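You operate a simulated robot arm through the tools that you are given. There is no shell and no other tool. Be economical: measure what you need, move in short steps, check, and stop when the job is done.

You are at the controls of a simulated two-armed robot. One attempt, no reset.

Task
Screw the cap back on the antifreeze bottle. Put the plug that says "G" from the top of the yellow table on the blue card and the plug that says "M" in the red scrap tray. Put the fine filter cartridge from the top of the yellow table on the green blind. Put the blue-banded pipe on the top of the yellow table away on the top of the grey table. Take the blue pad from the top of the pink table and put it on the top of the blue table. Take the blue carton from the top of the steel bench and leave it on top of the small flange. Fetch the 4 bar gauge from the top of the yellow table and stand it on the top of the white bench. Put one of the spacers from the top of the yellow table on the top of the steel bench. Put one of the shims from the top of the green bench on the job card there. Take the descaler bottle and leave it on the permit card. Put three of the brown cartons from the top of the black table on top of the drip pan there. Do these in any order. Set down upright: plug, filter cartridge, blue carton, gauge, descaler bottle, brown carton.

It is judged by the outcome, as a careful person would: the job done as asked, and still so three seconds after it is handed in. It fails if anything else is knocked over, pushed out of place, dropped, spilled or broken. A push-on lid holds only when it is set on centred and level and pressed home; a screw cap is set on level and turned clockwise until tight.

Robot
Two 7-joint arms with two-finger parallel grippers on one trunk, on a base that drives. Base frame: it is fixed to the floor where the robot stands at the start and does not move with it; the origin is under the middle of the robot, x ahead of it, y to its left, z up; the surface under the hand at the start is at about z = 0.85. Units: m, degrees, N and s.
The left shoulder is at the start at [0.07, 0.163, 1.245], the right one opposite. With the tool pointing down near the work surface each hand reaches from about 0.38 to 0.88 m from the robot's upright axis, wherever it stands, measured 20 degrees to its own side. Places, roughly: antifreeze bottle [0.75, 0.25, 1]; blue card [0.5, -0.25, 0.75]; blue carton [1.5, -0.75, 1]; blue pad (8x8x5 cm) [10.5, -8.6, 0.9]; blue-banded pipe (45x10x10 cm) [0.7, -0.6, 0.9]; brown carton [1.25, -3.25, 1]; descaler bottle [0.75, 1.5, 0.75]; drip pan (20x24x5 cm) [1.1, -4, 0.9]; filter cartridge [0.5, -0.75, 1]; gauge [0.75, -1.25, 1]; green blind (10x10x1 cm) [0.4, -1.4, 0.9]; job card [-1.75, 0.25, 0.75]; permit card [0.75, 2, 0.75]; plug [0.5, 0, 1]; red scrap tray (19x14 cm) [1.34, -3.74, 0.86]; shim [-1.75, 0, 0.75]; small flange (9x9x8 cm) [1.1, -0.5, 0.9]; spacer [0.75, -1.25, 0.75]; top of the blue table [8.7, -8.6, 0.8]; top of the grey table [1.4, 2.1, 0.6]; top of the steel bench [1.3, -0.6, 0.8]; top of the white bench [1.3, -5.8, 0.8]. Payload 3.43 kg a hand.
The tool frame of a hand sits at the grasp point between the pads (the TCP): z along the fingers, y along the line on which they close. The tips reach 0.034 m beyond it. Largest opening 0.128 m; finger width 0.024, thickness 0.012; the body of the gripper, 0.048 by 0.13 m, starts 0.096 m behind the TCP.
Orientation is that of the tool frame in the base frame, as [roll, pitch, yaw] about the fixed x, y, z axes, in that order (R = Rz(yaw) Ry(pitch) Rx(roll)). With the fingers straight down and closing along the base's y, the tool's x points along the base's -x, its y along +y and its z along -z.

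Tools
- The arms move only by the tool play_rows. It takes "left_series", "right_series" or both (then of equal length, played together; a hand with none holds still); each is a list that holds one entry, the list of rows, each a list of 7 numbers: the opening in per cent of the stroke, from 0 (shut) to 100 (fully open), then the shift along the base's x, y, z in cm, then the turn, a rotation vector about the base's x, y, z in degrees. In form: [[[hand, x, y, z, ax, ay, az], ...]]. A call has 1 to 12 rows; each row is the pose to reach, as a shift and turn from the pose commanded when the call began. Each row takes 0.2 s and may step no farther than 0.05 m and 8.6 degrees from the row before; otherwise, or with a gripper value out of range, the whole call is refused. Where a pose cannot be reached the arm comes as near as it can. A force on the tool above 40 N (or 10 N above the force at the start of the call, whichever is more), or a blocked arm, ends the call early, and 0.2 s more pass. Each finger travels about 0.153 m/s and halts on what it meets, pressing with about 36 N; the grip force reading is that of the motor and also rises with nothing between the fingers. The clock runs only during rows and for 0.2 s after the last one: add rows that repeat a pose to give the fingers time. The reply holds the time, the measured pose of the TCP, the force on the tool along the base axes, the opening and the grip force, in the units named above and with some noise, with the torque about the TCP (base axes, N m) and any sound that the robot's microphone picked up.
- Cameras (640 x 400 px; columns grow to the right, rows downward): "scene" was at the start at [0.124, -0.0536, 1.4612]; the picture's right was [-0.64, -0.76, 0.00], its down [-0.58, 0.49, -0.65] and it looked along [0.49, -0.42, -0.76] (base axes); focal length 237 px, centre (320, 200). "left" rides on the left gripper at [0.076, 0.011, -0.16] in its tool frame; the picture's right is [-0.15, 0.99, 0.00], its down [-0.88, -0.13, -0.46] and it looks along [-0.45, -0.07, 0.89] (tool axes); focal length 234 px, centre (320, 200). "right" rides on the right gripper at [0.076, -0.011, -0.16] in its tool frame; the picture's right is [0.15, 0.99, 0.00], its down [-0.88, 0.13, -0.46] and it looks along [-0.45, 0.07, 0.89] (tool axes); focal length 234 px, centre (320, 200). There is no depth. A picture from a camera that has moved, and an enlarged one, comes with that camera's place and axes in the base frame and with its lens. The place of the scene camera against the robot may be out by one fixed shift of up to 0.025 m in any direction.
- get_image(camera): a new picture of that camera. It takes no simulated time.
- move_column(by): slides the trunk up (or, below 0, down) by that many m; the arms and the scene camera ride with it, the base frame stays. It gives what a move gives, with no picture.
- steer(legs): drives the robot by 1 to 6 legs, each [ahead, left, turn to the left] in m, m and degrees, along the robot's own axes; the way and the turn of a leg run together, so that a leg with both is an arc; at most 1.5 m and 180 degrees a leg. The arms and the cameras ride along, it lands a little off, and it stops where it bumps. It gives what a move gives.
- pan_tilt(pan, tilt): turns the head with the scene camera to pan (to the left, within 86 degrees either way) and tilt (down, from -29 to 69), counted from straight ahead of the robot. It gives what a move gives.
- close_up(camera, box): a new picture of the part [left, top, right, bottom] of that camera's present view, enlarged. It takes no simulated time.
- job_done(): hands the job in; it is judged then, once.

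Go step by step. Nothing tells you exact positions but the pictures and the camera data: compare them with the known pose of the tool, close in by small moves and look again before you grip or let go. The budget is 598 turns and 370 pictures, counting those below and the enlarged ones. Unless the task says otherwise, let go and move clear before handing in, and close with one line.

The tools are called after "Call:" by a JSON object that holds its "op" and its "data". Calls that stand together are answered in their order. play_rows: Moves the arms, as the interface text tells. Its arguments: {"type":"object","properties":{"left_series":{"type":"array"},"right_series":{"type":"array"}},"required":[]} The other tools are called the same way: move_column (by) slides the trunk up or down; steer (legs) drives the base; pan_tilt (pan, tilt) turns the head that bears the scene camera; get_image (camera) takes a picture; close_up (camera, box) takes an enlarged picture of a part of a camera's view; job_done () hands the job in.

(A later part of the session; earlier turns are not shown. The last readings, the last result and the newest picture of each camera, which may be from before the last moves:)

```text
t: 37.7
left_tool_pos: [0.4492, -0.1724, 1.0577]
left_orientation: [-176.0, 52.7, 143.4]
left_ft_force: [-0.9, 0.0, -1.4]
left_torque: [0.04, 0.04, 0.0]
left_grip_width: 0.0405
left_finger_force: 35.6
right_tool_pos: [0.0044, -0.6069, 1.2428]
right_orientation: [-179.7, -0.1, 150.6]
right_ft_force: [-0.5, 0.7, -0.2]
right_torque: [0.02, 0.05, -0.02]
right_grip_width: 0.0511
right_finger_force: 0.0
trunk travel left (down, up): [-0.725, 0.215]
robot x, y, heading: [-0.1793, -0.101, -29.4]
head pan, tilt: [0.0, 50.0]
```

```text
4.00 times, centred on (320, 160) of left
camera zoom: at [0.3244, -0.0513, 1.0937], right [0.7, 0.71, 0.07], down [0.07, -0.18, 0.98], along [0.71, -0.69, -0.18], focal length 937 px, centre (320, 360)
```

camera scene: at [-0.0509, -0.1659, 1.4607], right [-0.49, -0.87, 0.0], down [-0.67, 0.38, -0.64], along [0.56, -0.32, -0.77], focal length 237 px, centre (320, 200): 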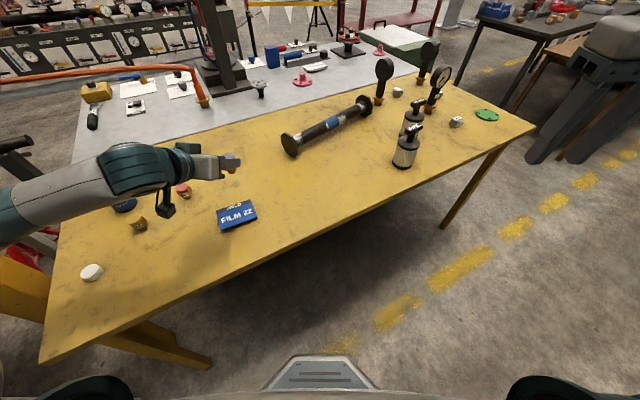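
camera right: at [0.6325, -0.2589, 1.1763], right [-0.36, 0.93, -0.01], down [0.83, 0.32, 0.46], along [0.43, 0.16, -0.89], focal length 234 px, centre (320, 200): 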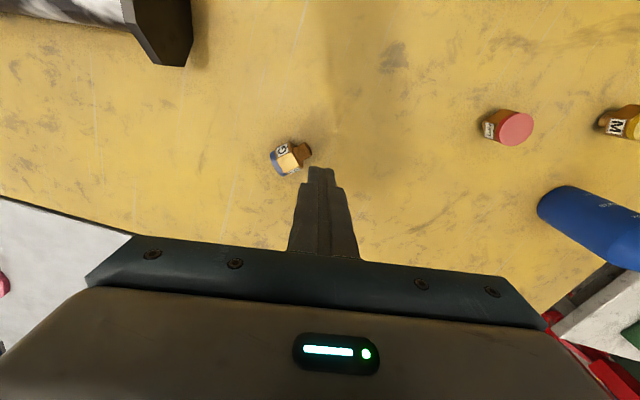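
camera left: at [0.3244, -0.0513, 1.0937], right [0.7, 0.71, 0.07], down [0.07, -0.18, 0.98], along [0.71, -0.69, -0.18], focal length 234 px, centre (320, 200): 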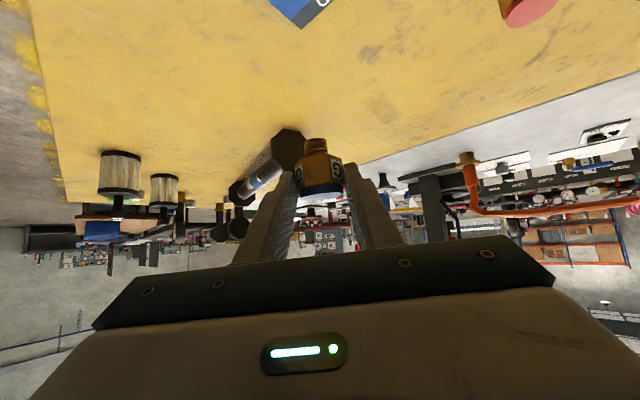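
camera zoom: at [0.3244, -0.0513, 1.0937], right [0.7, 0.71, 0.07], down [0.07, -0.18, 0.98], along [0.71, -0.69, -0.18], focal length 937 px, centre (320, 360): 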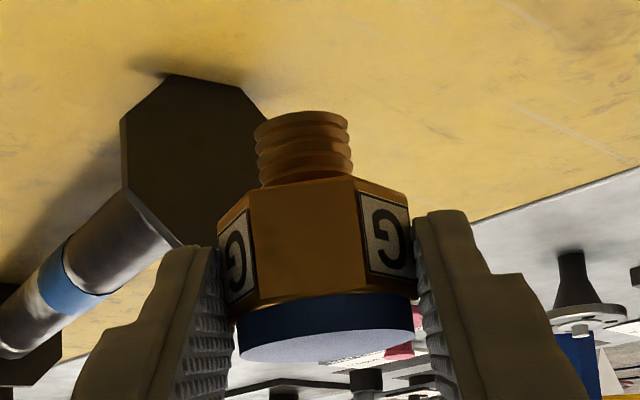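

The plug is nearly upright, within about 5 degrees. I trim the tilt and lower it over the card.

Call:
{"op": "play_rows", "data": {"left_series": [[[0, -1, 1, -3, 1, 1.2, 0], [0, -2, 2, -6, 2, 2.5, 0], [0, -3, 3.2, -9, 3, 3.9, 0], [0, -3, 3.2, -11.5, 3, 3.9, 0], [0, -3, 3.2, -11.5, 3, 3.9, 0]]]}}

Call:
{"op": "get_image", "data": {"camera": "left"}}

Call:
{"op": "close_up", "data": {"camera": "scene", "box": [150, 140, 310, 240]}}

```text
t: 38.9
left_tool_pos: [0.4183, -0.1406, 0.9429]
left_orientation: [-176.1, 47.9, 143.2]
left_ft_force: [0.1, -0.5, -1.0]
left_torque: [0.01, 0.03, 0.05]
left_grip_width: 0.0404
left_finger_force: 35.7
right_tool_pos: [0.0033, -0.6062, 1.2439]
right_orientation: [-179.7, 0.1, 150.7]
right_ft_force: [-0.4, -0.3, -0.2]
right_torque: [0.0, -0.01, -0.01]
right_grip_width: 0.051
right_finger_force: 0.0
trunk travel left (down, up): [-0.725, 0.215]
robot x, y, heading: [-0.177, -0.0979, -29.3]
head pan, tilt: [0.0, 50.0]
```

```text
335 pictures are left
camera left: at [0.2968, -0.0222, 0.9932], right [0.71, 0.7, 0.06], down [0.14, -0.23, 0.96], along [0.69, -0.67, -0.26], focal length 234 px, centre (320, 200)
```

left: 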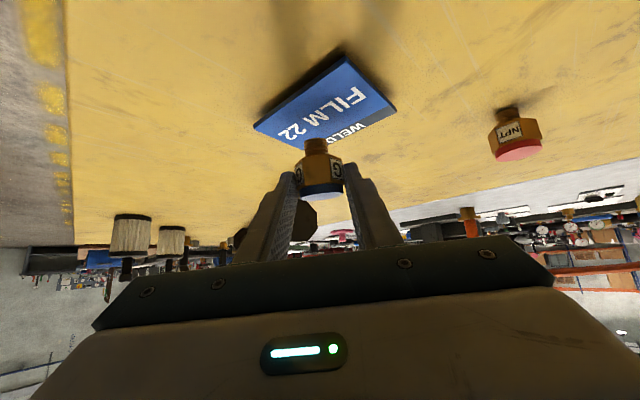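

```text
4.00 times, centred on (230, 190) of scene
camera zoom: at [-0.0519, -0.1658, 1.4608], right [-0.49, -0.87, 0.0], down [-0.67, 0.38, -0.64], along [0.56, -0.32, -0.77], focal length 946 px, centre (680, 240)
```

zoom: 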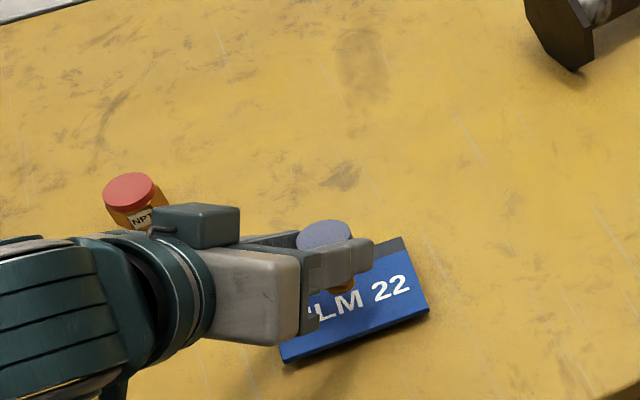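

The plug sits above the card centre. I lower it slowly until it touches.

Call:
{"op": "play_rows", "data": {"left_series": [[[0, 0, 0.6, -1.5, 0, 0, 0], [0, 0, 0.6, -2.5, 0, 0, 0], [0, 0, 0.6, -3, 0, 0, 0], [0, 0, 0.6, -3.4, 0, 0, 0], [0, 0, 0.6, -3.7, 0, 0, 0], [0, 0, 0.6, -3.9, 0, 0, 0], [0, 0, 0.6, -4.1, 0, 0, 0], [0, 0, 0.6, -4.3, 0, 0, 0]]]}}

Call:
{"op": "close_up", "data": {"camera": "left", "box": [240, 80, 400, 180]}}

```text
t: 40.7
left_tool_pos: [0.4156, -0.1349, 0.9019]
left_orientation: [-176.1, 47.8, 143.2]
left_ft_force: [-0.3, -2.0, 22.2]
left_torque: [-0.3, -0.45, -0.01]
left_grip_width: 0.0405
left_finger_force: 36.1
right_tool_pos: [0.0, -0.6058, 1.2436]
right_orientation: [-179.8, 0.2, 150.7]
right_ft_force: [1.1, 0.1, 0.9]
right_torque: [-0.01, -0.01, 0.0]
right_grip_width: 0.051
right_finger_force: 0.0
trunk travel left (down, up): [-0.725, 0.215]
robot x, y, heading: [-0.1777, -0.0984, -29.2]
head pan, tilt: [0.0, 50.0]
```

```text
4.00 times, centred on (320, 130) of left
camera zoom: at [0.2947, -0.016, 0.9518], right [0.71, 0.7, 0.06], down [0.14, -0.23, 0.96], along [0.69, -0.68, -0.26], focal length 937 px, centre (320, 480)
```

zoom: 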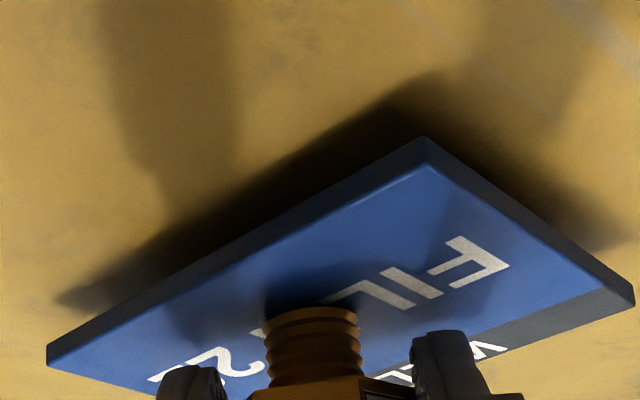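

The plug is in contact with the card. I ease off slightly, open the fingers and back out along the tool axis.

Call:
{"op": "play_rows", "data": {"left_series": [[[0, 0, 0, 0.2, 0, 0, 0], [35, 0, 0, 0.2, 0, 0, 0], [45, 0, 0, 0.2, 0, 0, 0], [65, 0, 0, 0.2, 0, 0, 0], [65, 0, 0, 0.2, 0, 0, 0], [65, -1.8, 1.4, 2.2, 0, 0, 0], [65, -4, 3, 4.8, 0, 0, 0], [65, -6, 4.5, 8, 0, 0, 0], [65, -7, 5.2, 12, 0, 0, 0], [65, -7, 5.2, 12, 0, 0, 0]]]}}

Call:
{"op": "close_up", "data": {"camera": "scene", "box": [120, 140, 340, 278]}}

```text
t: 42.9
left_tool_pos: [0.4257, -0.0931, 0.9944]
left_orientation: [-176.1, 47.7, 143.3]
left_ft_force: [0.6, 0.4, -0.9]
left_torque: [0.0, -0.03, -0.02]
left_grip_width: 0.0829
left_finger_force: 0.0
left hand out of reach, approached as far as the arm can: row 7, 8, 9, 10
right_tool_pos: [0.003, -0.6067, 1.2446]
right_orientation: [-179.8, 0.2, 150.7]
right_ft_force: [-0.1, -0.3, 0.4]
right_torque: [-0.01, -0.03, -0.03]
right_grip_width: 0.0514
right_finger_force: 0.1
trunk travel left (down, up): [-0.725, 0.215]
robot x, y, heading: [-0.1786, -0.0986, -29.6]
head pan, tilt: [0.0, 50.0]
```

```text
2.90 times, centred on (230, 209) of scene
camera zoom: at [-0.0514, -0.1656, 1.4607], right [-0.49, -0.87, 0.0], down [-0.67, 0.38, -0.64], along [0.56, -0.32, -0.77], focal length 686 px, centre (581, 174)
```

zoom: 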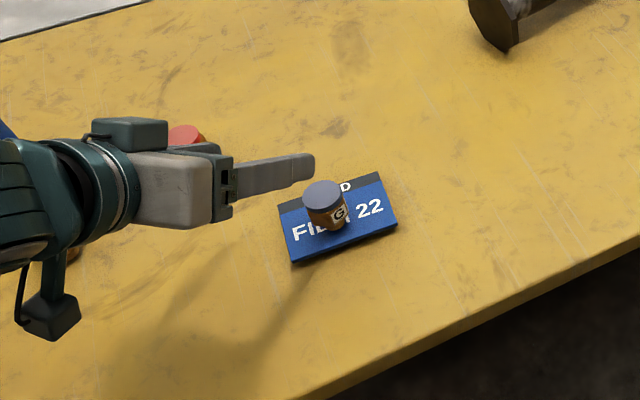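

G stands upright on the card. I raise the left hand, bring it back to vertical, and next go for the antifreeze cap with the right hand.

Call:
{"op": "play_rows", "data": {"left_series": [[[65, 0, 0, 4, 0, 0, 0], [65, 0, 0, 8, 0, 0, 0], [65, 0, 0, 12, 4.8, 6.4, 0], [65, 0, 0, 15, 9.6, 12.8, 0], [65, 0, 0, 18, 14.4, 19.2, 0], [65, 0, 0, 20, 19.2, 25.6, 0], [65, 0, 0, 22, 24, 32, 0], [65, 0, 0, 22, 28.8, 38.4, 0], [65, 0, 0, 22, 28.8, 38.4, 0]]]}}

Call:
{"op": "get_image", "data": {"camera": "scene"}}

```text
t: 44.9
left_tool_pos: [0.4275, -0.0942, 1.2104]
left_orientation: [-176.2, -0.3, 143.2]
left_ft_force: [-0.7, 0.3, 0.2]
left_torque: [-0.03, 0.01, 0.02]
left_grip_width: 0.0833
left_finger_force: 0.0
left hand out of reach, approached as far as the arm can: row 1, 2
right_tool_pos: [0.0035, -0.6053, 1.2443]
right_orientation: [-179.8, 0.0, 150.7]
right_ft_force: [-0.1, 1.1, -0.7]
right_torque: [0.01, -0.01, 0.0]
right_grip_width: 0.0515
right_finger_force: 0.0
trunk travel left (down, up): [-0.725, 0.215]
robot x, y, heading: [-0.1792, -0.0991, -29.4]
head pan, tilt: [0.0, 50.0]
```

```text
331 pictures are left
camera scene: at [-0.0515, -0.1654, 1.4608], right [-0.49, -0.87, 0.0], down [-0.67, 0.38, -0.64], along [0.56, -0.32, -0.77], focal length 237 px, centre (320, 200)
```

scene: 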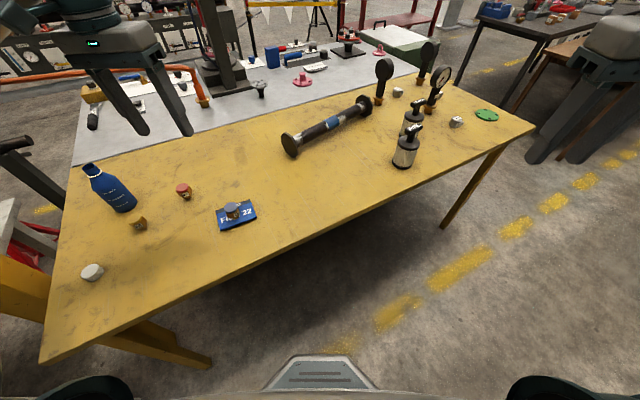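

Call:
{"op": "steer", "data": {"legs": [[0, 0, 59.4], [0.2, 0.185, 0]]}}

Call:
{"op": "get_image", "data": {"camera": "right"}}

Call:
{"op": "get_image", "data": {"camera": "scene"}}

```text
t: 49.5
left_tool_pos: [0.1992, 0.6836, 1.2114]
left_orientation: [-176.2, -0.1, -156.9]
left_ft_force: [-0.2, 0.3, -0.4]
left_torque: [0.01, 0.0, 0.0]
left_grip_width: 0.0833
left_finger_force: 0.0
right_tool_pos: [0.4279, 0.0573, 1.2446]
right_orientation: [-179.8, 0.1, -149.5]
right_ft_force: [-0.9, -0.5, 0.3]
right_torque: [0.02, -0.02, 0.02]
right_grip_width: 0.0511
right_finger_force: 0.1
trunk travel left (down, up): [-0.725, 0.215]
robot x, y, heading: [-0.101, 0.1602, 30.4]
head pan, tilt: [0.0, 50.0]
```

```text
330 pictures are left
camera right: at [0.3687, 0.0111, 1.4032], right [-0.63, 0.78, 0.0], down [0.69, 0.56, 0.46], along [0.36, 0.28, -0.89], focal length 234 px, centre (320, 200)
```

right: 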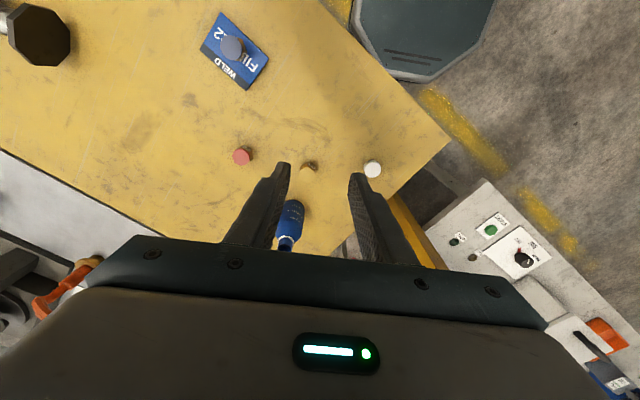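

```text
329 pictures are left
camera scene: at [0.0243, 0.2178, 1.4609], right [0.51, -0.86, 0.0], down [-0.66, -0.39, -0.64], along [0.55, 0.33, -0.77], focal length 237 px, centre (320, 200)
```

scene: 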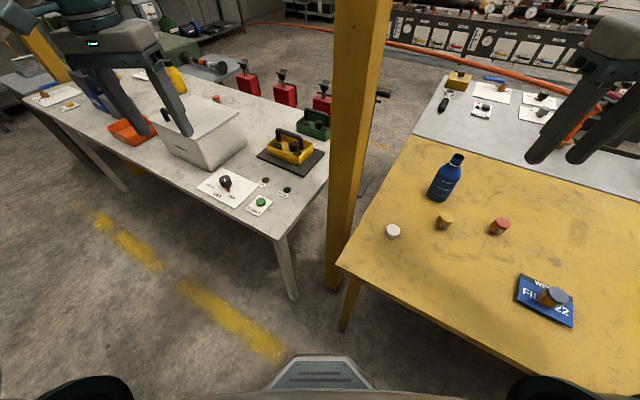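

The cap is at about [0.440, 0.221]. I move the right hand above it.

Call:
{"op": "play_rows", "data": {"right_series": [[[40, 0.2, 3, -3, 0, 0, 0], [50, 0.4, 6, -6, 0, 0, 0], [60, 0.6, 9, -9, 0, 0, 0], [70, 0.8, 12, -12, 0, 0, 0], [70, 1, 15, -15, 0, 0, 0], [70, 1.2, 16.4, -19, 0, 0, 0], [70, 1.2, 16.4, -23, 0, 0, 0], [70, 1.2, 16.4, -26, 0, 0, 0], [70, 1.2, 16.4, -26, 0, 0, 0]]]}}

Call:
{"op": "get_image", "data": {"camera": "right"}}

```text
t: 51.5
left_tool_pos: [0.1988, 0.6837, 1.2106]
left_orientation: [-176.1, -0.1, -156.8]
left_ft_force: [-0.3, -0.2, 0.7]
left_torque: [-0.01, -0.02, -0.05]
left_grip_width: 0.0831
left_finger_force: 0.2
right_tool_pos: [0.4415, 0.2235, 0.9849]
right_orientation: [-179.8, 0.2, -149.5]
right_ft_force: [0.2, 0.2, 0.0]
right_torque: [0.0, 0.02, 0.03]
right_grip_width: 0.0894
right_finger_force: 0.1
trunk travel left (down, up): [-0.725, 0.215]
robot x, y, heading: [-0.101, 0.1538, 30.5]
head pan, tilt: [0.0, 50.0]
```

```text
328 pictures are left
camera right: at [0.3816, 0.1765, 1.1442], right [-0.63, 0.78, 0.0], down [0.69, 0.56, 0.46], along [0.36, 0.28, -0.89], focal length 234 px, centre (320, 200)
```

right: 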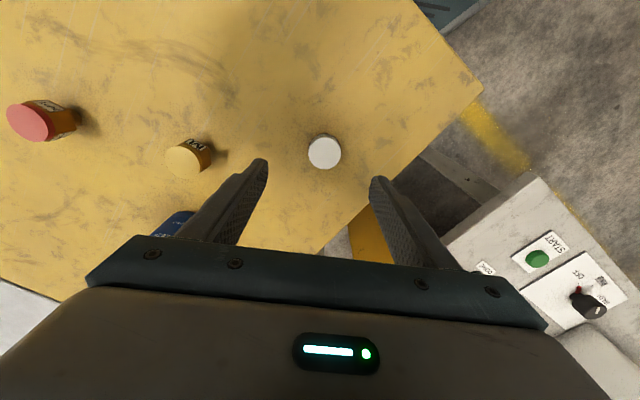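

The cap is nicely centred. I descend low and grip it near the finger tips.

Call:
{"op": "play_rows", "data": {"right_series": [[[70, -0.3, 0.3, -4, 0, 0, 0], [70, -0.3, 0.3, -7.5, 0, 0, 0], [70, -0.3, 0.3, -9.3, 0, 0, 0], [70, -0.3, 0.3, -9.6, 0, 0, 0], [70, -0.3, 0.3, -9.6, 0, 0, 0], [0, -0.3, 0.3, -9.6, 0, 0, 0], [0, -0.3, 0.3, -9.6, 0, 0, 0], [0, -0.3, 0.3, -9.6, 0, 0, 0]]]}}

Call:
{"op": "close_up", "data": {"camera": "right", "box": [240, 130, 400, 230]}}

```text
t: 53.3
left_tool_pos: [0.1991, 0.6834, 1.2098]
left_orientation: [-176.2, -0.1, -156.9]
left_ft_force: [-0.1, 0.3, 0.5]
left_torque: [0.03, -0.01, 0.01]
left_grip_width: 0.0831
left_finger_force: 0.0
right_tool_pos: [0.4397, 0.2153, 0.9017]
right_orientation: [-179.8, 0.2, -149.5]
right_ft_force: [-0.3, -0.6, 0.9]
right_torque: [0.02, -0.02, -0.02]
right_grip_width: 0.0349
right_finger_force: 35.8
right hand out of reach, approached as far as the arm can: row 3, 4, 5, 6, 7, 8
trunk travel left (down, up): [-0.725, 0.215]
robot x, y, heading: [-0.0988, 0.1599, 30.4]
head pan, tilt: [0.0, 50.0]
```

```text
4.00 times, centred on (320, 180) of right
camera zoom: at [0.3794, 0.1684, 1.06], right [-0.63, 0.78, 0.0], down [0.69, 0.56, 0.46], along [0.36, 0.28, -0.89], focal length 937 px, centre (320, 280)
```

zoom: 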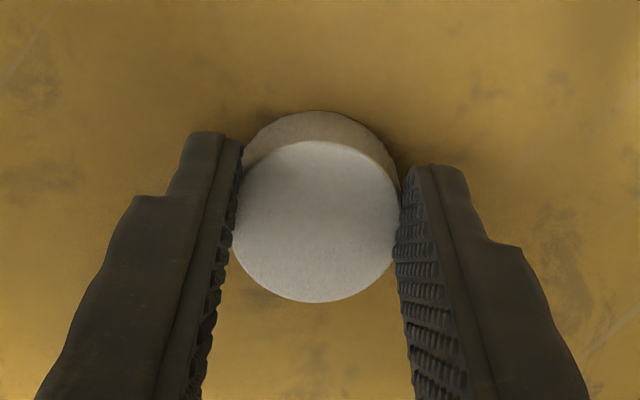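

The right arm bottoms out at about z = 0.90, so the grip is high and a little off-centre. I open, rise, lower the trunk for more downward reach, and try again.

Call:
{"op": "play_rows", "data": {"left_series": [[[65, 0, 0, 0, 0, 0, 0], [65, 0, 0, 0, 0, 0, 0], [65, 0, 0, 4, 0, 0, 0], [65, 0, 0, 8, 0, 0, 0], [65, 0, 0, 11, 0, 0, 0], [65, 0, 0, 11, 0, 0, 0]]], "right_series": [[[50, 0, 0, 0, 0, 0, 0], [70, 0, 0, 0, 0, 0, 0], [70, 0, 0, 4, 0, 0, 0], [70, 0, 0.5, 8, 0, 0, 0], [70, 0, 0.8, 12, 0, 0, 0], [70, 0, 0.8, 16, 0, 0, 0]]]}}

Call:
{"op": "move_column", "data": {"by": -0.15}}

Call:
{"op": "get_image", "data": {"camera": "right"}}

```text
t: 54.7
left_tool_pos: [0.1989, 0.6816, 1.3213]
left_orientation: [-176.2, -0.1, -157.0]
left_ft_force: [-0.8, -0.4, 0.4]
left_torque: [0.01, -0.05, 0.0]
left_grip_width: 0.0833
left_finger_force: 0.1
right_tool_pos: [0.44, 0.2232, 1.0646]
right_orientation: [-179.8, 0.1, -149.3]
right_ft_force: [-0.4, 0.8, 0.1]
right_torque: [0.03, 0.0, -0.01]
right_grip_width: 0.0896
right_finger_force: 0.0
trunk travel left (down, up): [-0.725, 0.215]
robot x, y, heading: [-0.0984, 0.158, 30.3]
head pan, tilt: [0.0, 50.0]
```

```text
t: 56.4
left_tool_pos: [0.2, 0.6821, 1.1712]
left_orientation: [-176.1, -0.1, -156.9]
left_ft_force: [-0.2, -0.1, 0.1]
left_torque: [0.0, 0.0, -0.01]
left_grip_width: 0.0832
left_finger_force: 0.1
right_tool_pos: [0.4411, 0.223, 0.9144]
right_orientation: [-179.8, 0.1, -149.5]
right_ft_force: [0.6, -1.0, 0.8]
right_torque: [-0.02, 0.0, -0.02]
right_grip_width: 0.0897
right_finger_force: 0.0
trunk travel left (down, up): [-0.575, 0.365]
robot x, y, heading: [-0.0992, 0.1545, 30.3]
head pan, tilt: [0.0, 50.0]
```

```text
326 pictures are left
camera right: at [0.3812, 0.1759, 1.0727], right [-0.63, 0.78, 0.0], down [0.69, 0.56, 0.46], along [0.36, 0.28, -0.89], focal length 234 px, centre (320, 200)
```

right: 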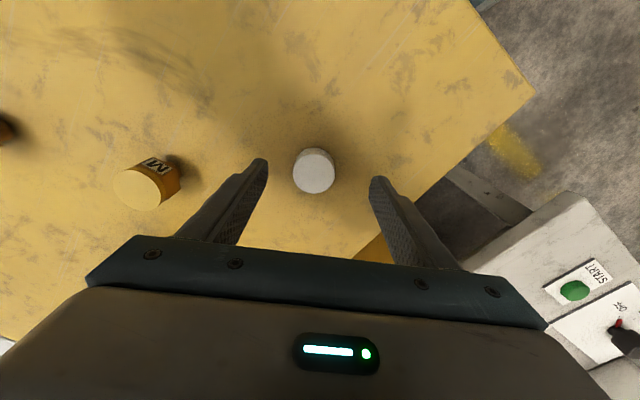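

The trunk is lower now and the cap is close below. I fine-centre, descend and grip.

Call:
{"op": "play_rows", "data": {"right_series": [[[70, 0.3, -0.4, 0, 0, 0, 0], [70, 0.3, -0.4, -1.3, 0, 0, 0], [70, 0.3, -0.4, -2.5, 0, 0, 0], [70, 0.3, -0.4, -2.5, 0, 0, 0], [0, 0.3, -0.4, -2.5, 0, 0, 0], [0, 0.3, -0.4, -2.5, 0, 0, 0], [0, 0.3, -0.4, -2.5, 0, 0, 0]]]}}

Call:
{"op": "close_up", "data": {"camera": "right", "box": [240, 130, 400, 230]}}

```text
t: 58.0
left_tool_pos: [0.2004, 0.682, 1.1699]
left_orientation: [-176.2, -0.2, -156.9]
left_ft_force: [-0.4, 0.1, 1.0]
left_torque: [-0.02, 0.02, 0.0]
left_grip_width: 0.0831
left_finger_force: 0.1
right_tool_pos: [0.4439, 0.2183, 0.8902]
right_orientation: [-179.9, 0.1, -149.5]
right_ft_force: [-0.1, -0.7, 0.4]
right_torque: [-0.02, 0.03, -0.02]
right_grip_width: 0.035
right_finger_force: 35.8
trunk travel left (down, up): [-0.575, 0.365]
robot x, y, heading: [-0.0991, 0.1552, 30.4]
head pan, tilt: [0.0, 50.0]
```

```text
4.00 times, centred on (320, 180) of right
camera zoom: at [0.3843, 0.1721, 1.0486], right [-0.63, 0.78, 0.0], down [0.69, 0.56, 0.46], along [0.36, 0.28, -0.89], focal length 937 px, centre (320, 280)
```

zoom: 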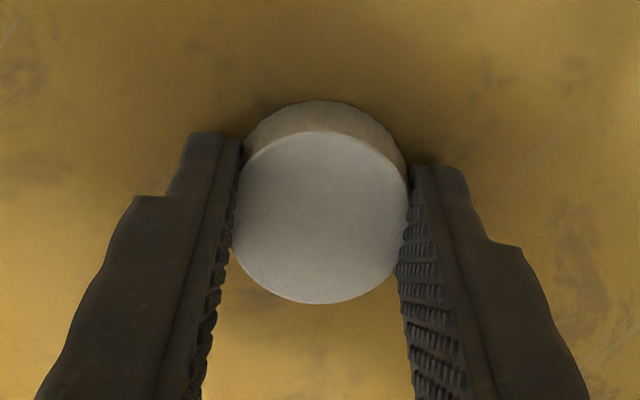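

The cap is held well centred. I lift it and look for the bottle neck.

Call:
{"op": "play_rows", "data": {"right_series": [[[0, 0, 0, 4, 0, 0, 0], [0, 0, 0, 8, 0, 0, 0], [0, 0, 0, 12, 0, 0, 0], [0, 0, 0, 16, 0, 0, 0], [0, 0, 0, 20, 0, 0, 0], [0, 2, 0, 24, 0, 0, 0], [0, 2, 0, 27, 0, 0, 0], [0, 2, 0, 27, 0, 0, 0]]]}}

Call:
{"op": "get_image", "data": {"camera": "right"}}

Call:
{"op": "get_image", "data": {"camera": "scene"}}

```text
t: 59.8
left_tool_pos: [0.1995, 0.6836, 1.1702]
left_orientation: [-176.2, -0.2, -156.9]
left_ft_force: [0.0, 0.7, 0.5]
left_torque: [-0.02, 0.0, 0.0]
left_grip_width: 0.0831
left_finger_force: 0.1
right_tool_pos: [0.4652, 0.2187, 1.1557]
right_orientation: [-179.8, -0.1, -149.4]
right_ft_force: [-0.7, -0.5, -0.8]
right_torque: [-0.01, 0.01, -0.01]
right_grip_width: 0.035
right_finger_force: 35.9
trunk travel left (down, up): [-0.575, 0.365]
robot x, y, heading: [-0.1027, 0.157, 30.6]
head pan, tilt: [0.0, 50.0]
```

```text
324 pictures are left
camera right: at [0.405, 0.1715, 1.3153], right [-0.63, 0.78, 0.0], down [0.69, 0.56, 0.46], along [0.36, 0.28, -0.89], focal length 234 px, centre (320, 200)
```

right: 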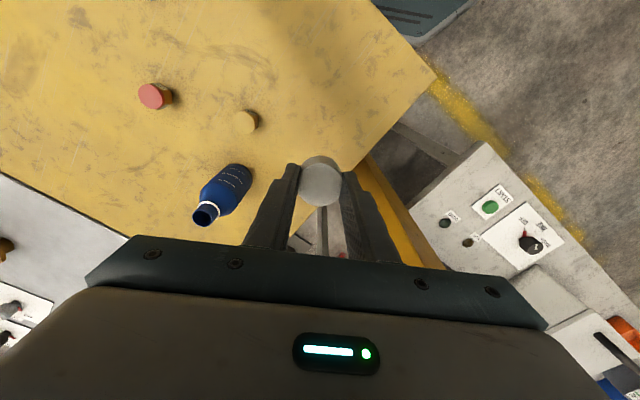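

```text
323 pictures are left
camera scene: at [0.0251, 0.219, 1.3107], right [0.51, -0.86, 0.0], down [-0.66, -0.39, -0.64], along [0.55, 0.33, -0.77], focal length 237 px, centre (320, 200)
```

scene: 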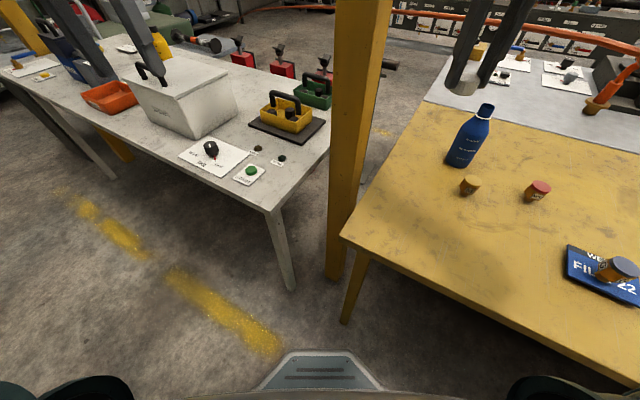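

The bottle neck is at about [0.655, 0.147], with its top near z = 1.01. I shift the base a bit so it sits well within the right arm's reach.

Call:
{"op": "steer", "data": {"legs": [[0.03, -0.1, 0]]}}

Call:
{"op": "play_rows", "data": {"right_series": [[[0, 2, 0, 0, 0, 0, 0], [0, 4, 0, 0, 0, 0, 0], [0, 4, 0, 0, 0, 0, 0]]]}}

Call:
{"op": "get_image", "data": {"camera": "right"}}

```text
t: 61.0
left_tool_pos: [0.2771, 0.6135, 1.1699]
left_orientation: [-176.2, -0.2, -157.0]
left_ft_force: [-0.1, 0.5, -0.1]
left_torque: [0.0, 0.02, 0.02]
left_grip_width: 0.083
left_finger_force: 0.0
right_tool_pos: [0.5414, 0.1469, 1.1563]
right_orientation: [-179.8, 0.1, -149.4]
right_ft_force: [0.2, 0.8, -0.7]
right_torque: [-0.01, 0.05, -0.01]
right_grip_width: 0.035
right_finger_force: 35.8
trunk travel left (down, up): [-0.575, 0.365]
robot x, y, heading: [-0.0225, 0.0878, 30.6]
head pan, tilt: [0.0, 50.0]
```

```text
t: 61.8
left_tool_pos: [0.276, 0.6108, 1.1707]
left_orientation: [-176.2, -0.2, -156.9]
left_ft_force: [-0.1, -0.1, 0.3]
left_torque: [0.01, -0.03, 0.01]
left_grip_width: 0.0831
left_finger_force: 0.0
right_tool_pos: [0.5802, 0.1482, 1.1569]
right_orientation: [-179.6, 0.2, -149.5]
right_ft_force: [0.3, -0.2, 0.1]
right_torque: [0.0, -0.03, 0.0]
right_grip_width: 0.0352
right_finger_force: 36.2
trunk travel left (down, up): [-0.575, 0.365]
robot x, y, heading: [-0.0247, 0.0884, 30.6]
head pan, tilt: [0.0, 50.0]
```

```text
322 pictures are left
camera right: at [0.5205, 0.0999, 1.316], right [-0.63, 0.78, 0.0], down [0.69, 0.56, 0.46], along [0.36, 0.28, -0.89], focal length 234 px, centre (320, 200)
```

right: 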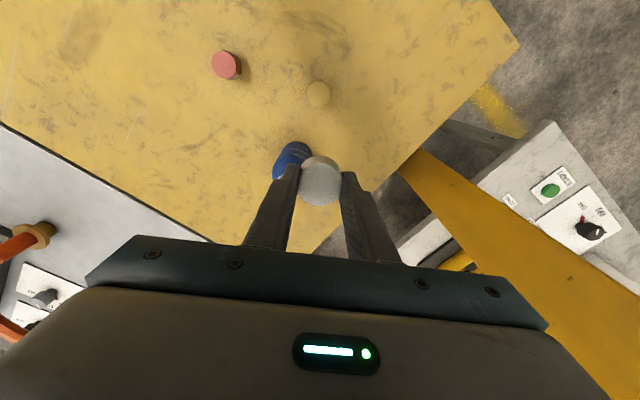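

I need an unobstructed view of the neck, so I move the hand beside it at lower height.

Call:
{"op": "play_rows", "data": {"right_series": [[[0, 0, 3, -2, 0, 0, 0], [0, 0, 6, -4, 0, 0, 0], [0, 0.5, 9, -5, 0, 0, 0], [0, 0.5, 9, -5, 0, 0, 0]]]}}

Call:
{"op": "get_image", "data": {"camera": "right"}}

Call:
{"op": "close_up", "data": {"camera": "scene", "box": [380, 0, 600, 140]}}

```text
t: 62.8
left_tool_pos: [0.2761, 0.61, 1.1717]
left_orientation: [-176.2, -0.1, -156.9]
left_ft_force: [-0.2, -0.3, 0.6]
left_torque: [-0.02, -0.01, 0.01]
left_grip_width: 0.0833
left_finger_force: 0.0
right_tool_pos: [0.5862, 0.2332, 1.1068]
right_orientation: [-179.8, 0.3, -149.5]
right_ft_force: [0.1, 0.1, -0.6]
right_torque: [0.03, 0.0, 0.02]
right_grip_width: 0.0352
right_finger_force: 36.2
right hand out of reach, approached as far as the arm can: row 3
trunk travel left (down, up): [-0.575, 0.365]
robot x, y, heading: [-0.0205, 0.0843, 30.5]
head pan, tilt: [0.0, 50.0]
```

```text
321 pictures are left
camera right: at [0.5259, 0.1863, 1.2653], right [-0.63, 0.78, 0.0], down [0.69, 0.56, 0.46], along [0.36, 0.28, -0.89], focal length 234 px, centre (320, 200)
```

right: 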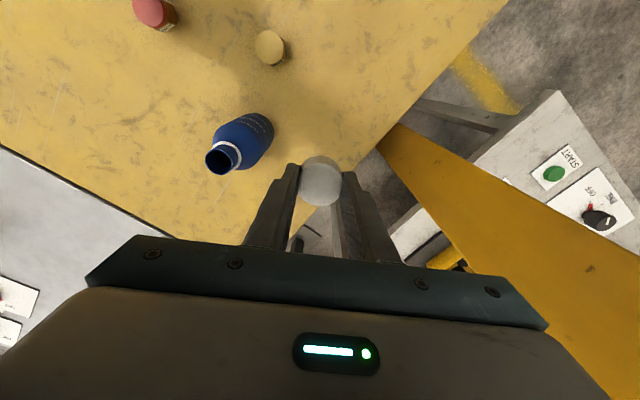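

```text
2.86 times, centred on (490, 70) of scene
camera zoom: at [0.1004, 0.1464, 1.3109], right [0.51, -0.86, 0.0], down [-0.66, -0.39, -0.64], along [0.55, 0.33, -0.77], focal length 676 px, centre (-166, 571)
```

zoom: 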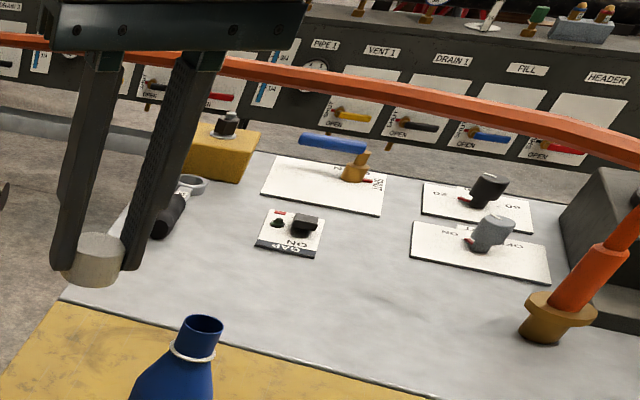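

The neck is at about [0.653, 0.148, 1.018]. I bring the cap just above it and compare in the scene camera.

Call:
{"op": "play_rows", "data": {"right_series": [[[0, 2.2, -2.8, 0, 0, 0, 0], [0, 4.4, -5.6, 0, 0, 0, 0], [0, 6.7, -8.5, 0, 0, 0, 0], [0, 6.7, -8.5, -2, 0, 0, 0], [0, 6.7, -8.5, -2, 0, 0, 0]]]}}

Call:
{"op": "close_up", "data": {"camera": "scene", "box": [400, 40, 560, 140]}}

Call:
{"op": "close_up", "data": {"camera": "right", "box": [240, 110, 400, 210]}}

```text
t: 64.0
left_tool_pos: [0.2762, 0.6114, 1.1711]
left_orientation: [-176.2, -0.1, -157.0]
left_ft_force: [0.3, 0.2, 0.0]
left_torque: [0.02, -0.03, 0.01]
left_grip_width: 0.0832
left_finger_force: 0.2
right_tool_pos: [0.652, 0.1522, 1.0843]
right_orientation: [-179.8, 0.0, -149.4]
right_ft_force: [-0.1, -0.7, 0.0]
right_torque: [-0.05, 0.02, 0.04]
right_grip_width: 0.0349
right_finger_force: 36.1
trunk travel left (down, up): [-0.575, 0.365]
robot x, y, heading: [-0.0233, 0.0856, 30.4]
head pan, tilt: [0.0, 50.0]
```

```text
4.00 times, centred on (480, 90) of scene
camera zoom: at [0.1014, 0.1469, 1.3108], right [0.51, -0.86, 0.0], down [-0.66, -0.39, -0.64], along [0.55, 0.33, -0.77], focal length 946 px, centre (-320, 640)
```

zoom: 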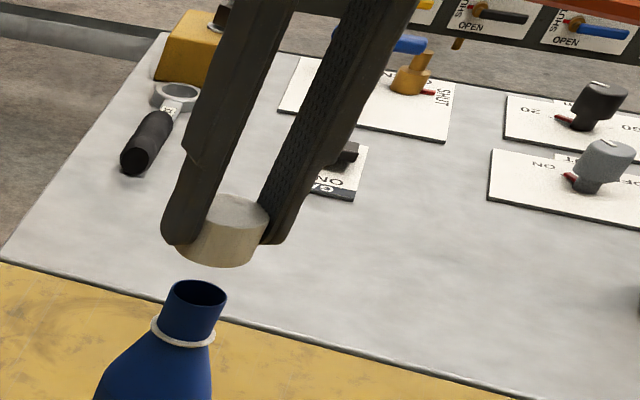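

```text
4.00 times, centred on (320, 160) of right
camera zoom: at [0.5932, 0.1044, 1.2437], right [-0.63, 0.78, 0.0], down [0.69, 0.56, 0.46], along [0.36, 0.29, -0.89], focal length 937 px, centre (320, 360)
```

zoom: 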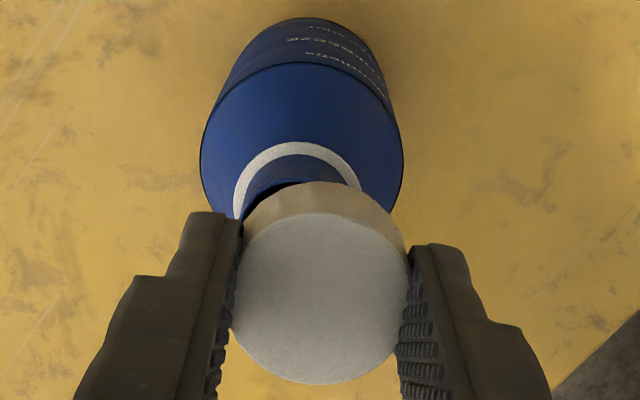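

Aligned to within a few millimetres. I trim slightly and lower closer for a finer comparison.

Call:
{"op": "play_rows", "data": {"right_series": [[[0, 0.1, -0.4, -0.7, 0, 0, 0], [0, 0.1, -0.4, -1.4, 0, 0, 0], [0, 0.1, -0.4, -1.7, 0, 0, 0], [0, 0.1, -0.4, -1.7, 0, 0, 0]]]}}

Call:
{"op": "close_up", "data": {"camera": "scene", "box": [420, 70, 500, 120]}}

Call:
{"op": "close_up", "data": {"camera": "right", "box": [240, 110, 400, 210]}}

```text
t: 65.0
left_tool_pos: [0.2754, 0.6114, 1.171]
left_orientation: [-176.2, -0.2, -156.8]
left_ft_force: [-0.3, -0.2, 0.6]
left_torque: [0.03, -0.01, 0.01]
left_grip_width: 0.0832
left_finger_force: 0.1
right_tool_pos: [0.654, 0.1477, 1.0685]
right_orientation: [-179.9, 0.0, -149.4]
right_ft_force: [-0.2, 0.0, -0.1]
right_torque: [0.01, 0.01, 0.0]
right_grip_width: 0.0349
right_finger_force: 35.8
trunk travel left (down, up): [-0.575, 0.365]
robot x, y, heading: [-0.022, 0.0858, 30.7]
head pan, tilt: [0.0, 50.0]
```

```text
8.00 times, centred on (460, 95) of scene
camera zoom: at [0.1015, 0.147, 1.3108], right [0.51, -0.86, 0.0], down [-0.66, -0.39, -0.64], along [0.55, 0.33, -0.77], focal length 1893 px, centre (-800, 1040)
```

zoom: 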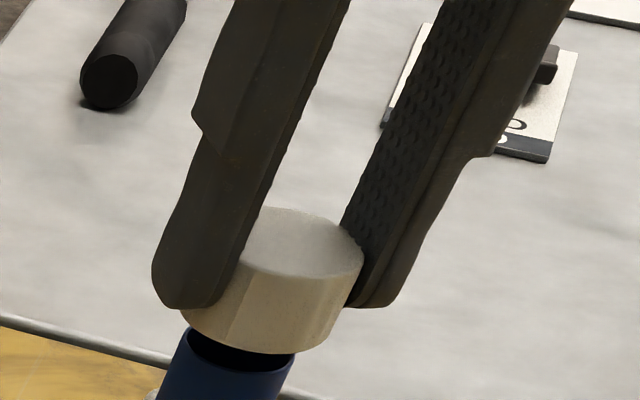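

```text
4.00 times, centred on (320, 160) of right
camera zoom: at [0.5942, 0.1011, 1.2276], right [-0.63, 0.78, 0.0], down [0.69, 0.56, 0.46], along [0.36, 0.28, -0.89], focal length 937 px, centre (320, 360)
```

zoom: 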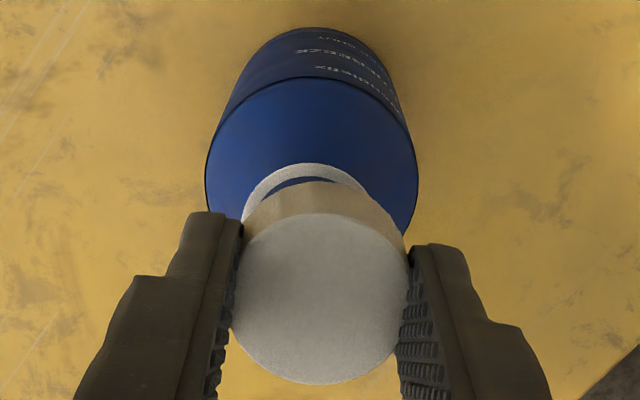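

The cap is aligned to about a millimetre. I lower it onto the neck slowly.

Call:
{"op": "play_rows", "data": {"right_series": [[[0, 0.1, -0.1, -0.3, 0, 0, 0], [0, 0.1, -0.1, -0.6, 0, 0, 0], [0, 0.1, -0.1, -0.9, 0, 0, 0], [0, 0.1, -0.1, -1.2, 0, 0, 0], [0, 0.1, -0.1, -1.5, 0, 0, 0], [0, 0.1, -0.1, -1.8, 0, 0, 0]]]}}

Call:
{"op": "close_up", "data": {"camera": "scene", "box": [420, 70, 500, 120]}}

```text
t: 66.4
left_tool_pos: [0.2768, 0.6111, 1.1717]
left_orientation: [-176.2, -0.2, -156.9]
left_ft_force: [-0.1, 0.2, -0.1]
left_torque: [0.0, 0.03, 0.0]
left_grip_width: 0.0832
left_finger_force: 0.2
right_tool_pos: [0.6551, 0.1483, 1.0517]
right_orientation: [-179.8, 0.2, -149.4]
right_ft_force: [-0.2, -0.1, -0.4]
right_torque: [-0.01, 0.0, 0.0]
right_grip_width: 0.0347
right_finger_force: 35.8
trunk travel left (down, up): [-0.575, 0.365]
robot x, y, heading: [-0.0258, 0.0857, 30.5]
head pan, tilt: [0.0, 50.0]
```

```text
8.00 times, centred on (460, 95) of scene
camera zoom: at [0.1014, 0.1472, 1.3108], right [0.51, -0.86, 0.0], down [-0.66, -0.39, -0.64], along [0.55, 0.33, -0.77], focal length 1893 px, centre (-800, 1040)
```

zoom: 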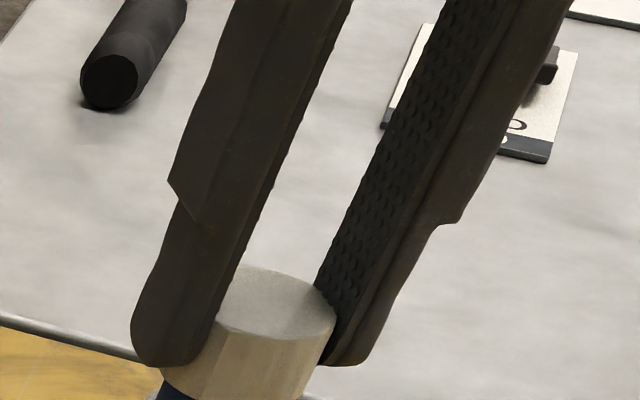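

No contact yet. I continue down gently.

Call:
{"op": "play_rows", "data": {"right_series": [[[0, 0, 0, -0.3, 0, 0, 0], [0, 0, 0, -0.6, 0, 0, 0], [0, 0, 0, -0.9, 0, 0, 0], [0, 0, 0, -1.2, 0, 0, 0]]]}}

Call:
{"op": "close_up", "data": {"camera": "scene", "box": [410, 80, 490, 130]}}

```text
t: 67.4
left_tool_pos: [0.2767, 0.6114, 1.1714]
left_orientation: [-176.3, -0.2, -156.9]
left_ft_force: [-1.1, 0.7, 0.8]
left_torque: [-0.01, -0.01, -0.01]
left_grip_width: 0.0831
left_finger_force: 0.1
right_tool_pos: [0.6563, 0.1479, 1.0401]
right_orientation: [-179.7, 0.1, -149.4]
right_ft_force: [0.1, 0.5, 0.1]
right_torque: [0.01, 0.0, 0.06]
right_grip_width: 0.035
right_finger_force: 35.9
trunk travel left (down, up): [-0.575, 0.365]
robot x, y, heading: [-0.0248, 0.0862, 30.4]
head pan, tilt: [0.0, 50.0]
```

```text
8.00 times, centred on (450, 105) of scene
camera zoom: at [0.1015, 0.1472, 1.3108], right [0.51, -0.86, 0.0], down [-0.66, -0.39, -0.64], along [0.55, 0.33, -0.77], focal length 1893 px, centre (-720, 960)
```

zoom: 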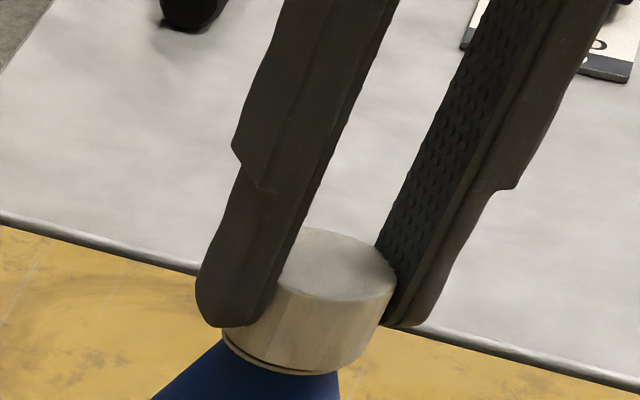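

Call:
{"op": "play_rows", "data": {"right_series": [[[0, 0, 0, -0.2, 0, 0, 0], [0, 0, 0, -0.4, 0, 0, 0], [0, 0, 0, -0.6, 0, 0, 0], [0, 0, 0, -0.8, 0, 0, 0]]]}}

Call:
{"op": "close_up", "data": {"camera": "scene", "box": [410, 80, 490, 130]}}

```text
t: 68.4
left_tool_pos: [0.2736, 0.6097, 1.1728]
left_orientation: [-176.1, 0.0, -156.9]
left_ft_force: [-0.3, 0.0, 0.3]
left_torque: [0.02, -0.01, -0.02]
left_grip_width: 0.083
left_finger_force: 0.0
right_tool_pos: [0.6562, 0.1482, 1.0364]
right_orientation: [-179.8, 0.5, -149.5]
right_ft_force: [4.6, -1.4, 27.8]
right_torque: [-0.09, -0.22, 0.0]
right_grip_width: 0.0351
right_finger_force: 35.5
trunk travel left (down, up): [-0.575, 0.365]
robot x, y, heading: [-0.023, 0.0857, 30.5]
head pan, tilt: [0.0, 50.0]
```

```text
8.00 times, centred on (450, 105) of scene
camera zoom: at [0.0989, 0.1465, 1.3115], right [0.51, -0.86, 0.0], down [-0.66, -0.39, -0.64], along [0.56, 0.33, -0.76], focal length 1893 px, centre (-720, 960)
```

zoom: 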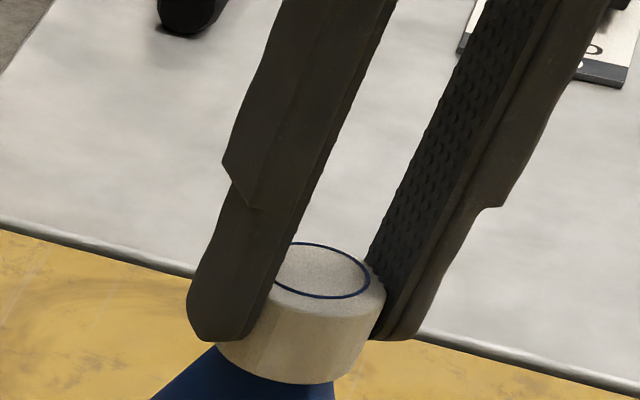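

The cap is seated with about 28 N on it. I ease off and turn it clockwise, watching torque.

Call:
{"op": "play_rows", "data": {"right_series": [[[0, 0, 0, 0.25, 0, 0, 0], [0, 0, 0, 0.25, 0, 0, -8], [0, 0, 0, 0.25, 0, 0, -16], [0, 0, 0, 0.22, 0, 0, -24], [0, 0, 0, 0.22, 0, 0, -32], [0, 0, 0, 0.2, 0, 0, -40], [0, 0, 0, 0.2, 0, 0, -48]]]}}

Call:
{"op": "close_up", "data": {"camera": "scene", "box": [400, 60, 540, 148]}}

```text
t: 70.0
left_tool_pos: [0.2739, 0.6122, 1.1717]
left_orientation: [-176.1, -0.1, -156.9]
left_ft_force: [0.8, 0.2, 0.4]
left_torque: [0.02, 0.02, 0.0]
left_grip_width: 0.0829
left_finger_force: 0.1
right_tool_pos: [0.6546, 0.1468, 1.0332]
right_orientation: [-179.8, 0.2, 162.3]
right_ft_force: [-1.3, 1.9, 20.9]
right_torque: [0.16, -0.05, 0.05]
right_grip_width: 0.0349
right_finger_force: 36.2
trunk travel left (down, up): [-0.575, 0.365]
robot x, y, heading: [-0.024, 0.0909, 30.2]
head pan, tilt: [0.0, 50.0]
```

```text
4.55 times, centred on (470, 104) of scene
camera zoom: at [0.0989, 0.1475, 1.311], right [0.51, -0.86, 0.0], down [-0.66, -0.39, -0.64], along [0.56, 0.33, -0.77], focal length 1076 px, centre (-362, 636)
```

zoom: 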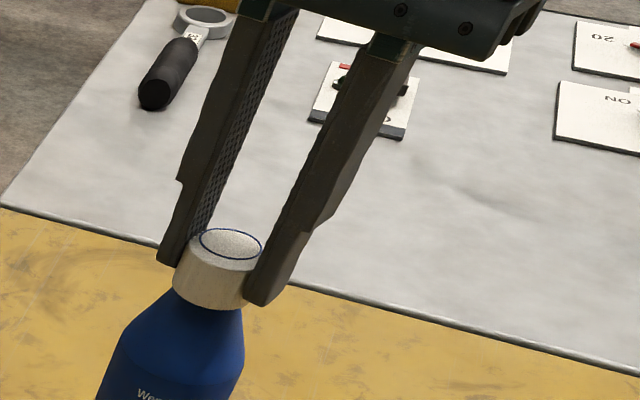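

Call:
{"op": "play_rows", "data": {"right_series": [[[0, 0, 0, 0, 0, 0, -8], [0, 0, 0, 0, 0, 0, -16], [0, 0, 0, -0.02, 0, 0, -24], [0, 0, 0, -0.04, 0, 0, -32], [0, 0, 0, -0.06, 0, 0, -40], [0, 0, 0, -0.08, 0, 0, -48], [0, 0, 0, -0.1, 0, 0, -56], [0, 0, 0, -0.1, 0, 0, -64], [0, 0, 0, -0.1, 0, 0, -72]]]}}

```text
t: 72.0
left_tool_pos: [0.2737, 0.6109, 1.1714]
left_orientation: [-176.1, 0.0, -156.9]
left_ft_force: [-0.5, -0.3, -0.4]
left_torque: [0.02, -0.02, 0.01]
left_grip_width: 0.0832
left_finger_force: 0.0
right_tool_pos: [0.6536, 0.1467, 1.0333]
right_orientation: [-179.9, 0.2, 90.4]
right_ft_force: [-3.2, 1.9, 20.2]
right_torque: [0.13, 0.06, -0.01]
right_grip_width: 0.0349
right_finger_force: 35.6
trunk travel left (down, up): [-0.575, 0.365]
robot x, y, heading: [-0.0233, 0.0877, 30.5]
head pan, tilt: [0.0, 50.0]
```

Call:
{"op": "play_rows", "data": {"right_series": [[[0, 0, 0, 0, 0, 0, -8], [0, 0, 0, 0, 0, 0, -16], [0, 0, 0, 0, 0, 0, -24], [0, 0, 0, 0, 0, 0, -32], [0, 0, 0, 0, 0, 0, -40], [0, 0, 0, 0, 0, 0, -48]]]}}

Call:
{"op": "get_image", "data": {"camera": "scene"}}

```text
t: 73.4
left_tool_pos: [0.2735, 0.611, 1.171]
left_orientation: [-176.2, 0.0, -157.0]
left_ft_force: [0.6, -0.3, 0.2]
left_torque: [0.04, -0.04, -0.03]
left_grip_width: 0.083
left_finger_force: 0.2
right_tool_pos: [0.6532, 0.1476, 1.0335]
right_orientation: [-179.8, 0.0, 42.5]
right_ft_force: [-1.8, 1.3, 20.1]
right_torque: [0.1, -0.03, 0.01]
right_grip_width: 0.0346
right_finger_force: 35.4
trunk travel left (down, up): [-0.575, 0.365]
robot x, y, heading: [-0.0196, 0.0855, 30.5]
head pan, tilt: [0.0, 50.0]
```

```text
311 pictures are left
camera scene: at [0.0988, 0.147, 1.3111], right [0.51, -0.86, 0.0], down [-0.66, -0.39, -0.64], along [0.56, 0.33, -0.76], focal length 237 px, centre (320, 200)
```

scene: 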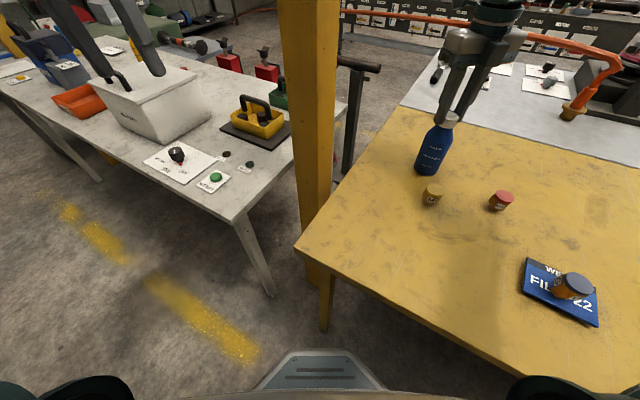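

The bottle itself is not turning. I keep turning the cap.

Call:
{"op": "play_rows", "data": {"right_series": [[[0, 0, 0, 0, 0, 0, -8], [0, 0, 0, 0, 0, 0, -16], [0, 0, 0, 0, 0, 0, -24], [0, 0, 0, 0, 0, 0, -32], [0, 0, 0, 0, 0, 0, -40], [0, 0, 0, 0, 0, 0, -48], [0, 0, 0, 0, 0, 0, -56], [0, 0, 0, 0, 0, 0, -64], [0, 0, 0, 0, 0, 0, -72]]]}}

Call:
{"op": "close_up", "data": {"camera": "scene", "box": [380, 90, 500, 190]}}

```text
t: 75.4
left_tool_pos: [0.2744, 0.6119, 1.1721]
left_orientation: [-176.1, -0.1, -157.0]
left_ft_force: [0.4, -1.3, 1.0]
left_torque: [-0.05, -0.02, -0.04]
left_grip_width: 0.0833
left_finger_force: 0.1
right_tool_pos: [0.6545, 0.1486, 1.0331]
right_orientation: [-179.7, 0.0, -29.5]
right_ft_force: [-0.8, 1.1, 14.1]
right_torque: [0.05, 0.0, -0.01]
right_grip_width: 0.0347
right_finger_force: 35.8
trunk travel left (down, up): [-0.575, 0.365]
robot x, y, heading: [-0.0223, 0.0839, 30.7]
head pan, tilt: [0.0, 50.0]
```

```text
4.00 times, centred on (440, 140) of scene
camera zoom: at [0.0996, 0.1472, 1.3109], right [0.51, -0.86, 0.0], down [-0.66, -0.39, -0.64], along [0.55, 0.33, -0.77], focal length 946 px, centre (-160, 440)
```

zoom: 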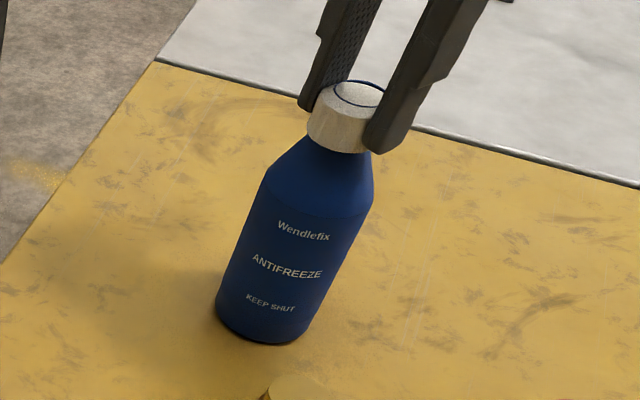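

Call:
{"op": "play_rows", "data": {"right_series": [[[0, 0, 0, -0.1, 0, 0, -8], [0, 0, 0, -0.1, 0, 0, -16], [0, 0, 0, -0.1, 0, 0, -24], [0, 0, 0, -0.1, 0, 0, -32], [0, 0, 0, -0.1, 0, 0, -40], [0, 0, 0, -0.1, 0, 0, -48], [0, 0, 0, -0.1, 0, 0, -56], [0, 0, 0, -0.1, 0, 0, -64], [0, 0, 0, -0.1, 0, 0, -72], [0, 0, 0, -0.1, 0, 0, -80], [0, 0, 0, -0.1, 0, 0, -88]]]}}

```text
t: 77.8
left_tool_pos: [0.2742, 0.609, 1.1731]
left_orientation: [-176.2, 0.0, -156.9]
left_ft_force: [-0.3, -0.5, -0.3]
left_torque: [0.02, 0.05, -0.01]
left_grip_width: 0.0834
left_finger_force: 0.1
right_tool_pos: [0.6822, 0.1082, 1.039]
right_orientation: [179.4, 0.6, -116.7]
right_ft_force: [-0.1, 0.1, 24.4]
right_torque: [0.3, 0.05, 0.01]
right_grip_width: 0.035
right_finger_force: 36.3
right hand out of reach, approached as far as the arm can: row 10, 11
trunk travel left (down, up): [-0.575, 0.365]
robot x, y, heading: [-0.0247, 0.0875, 30.5]
head pan, tilt: [0.0, 50.0]
```

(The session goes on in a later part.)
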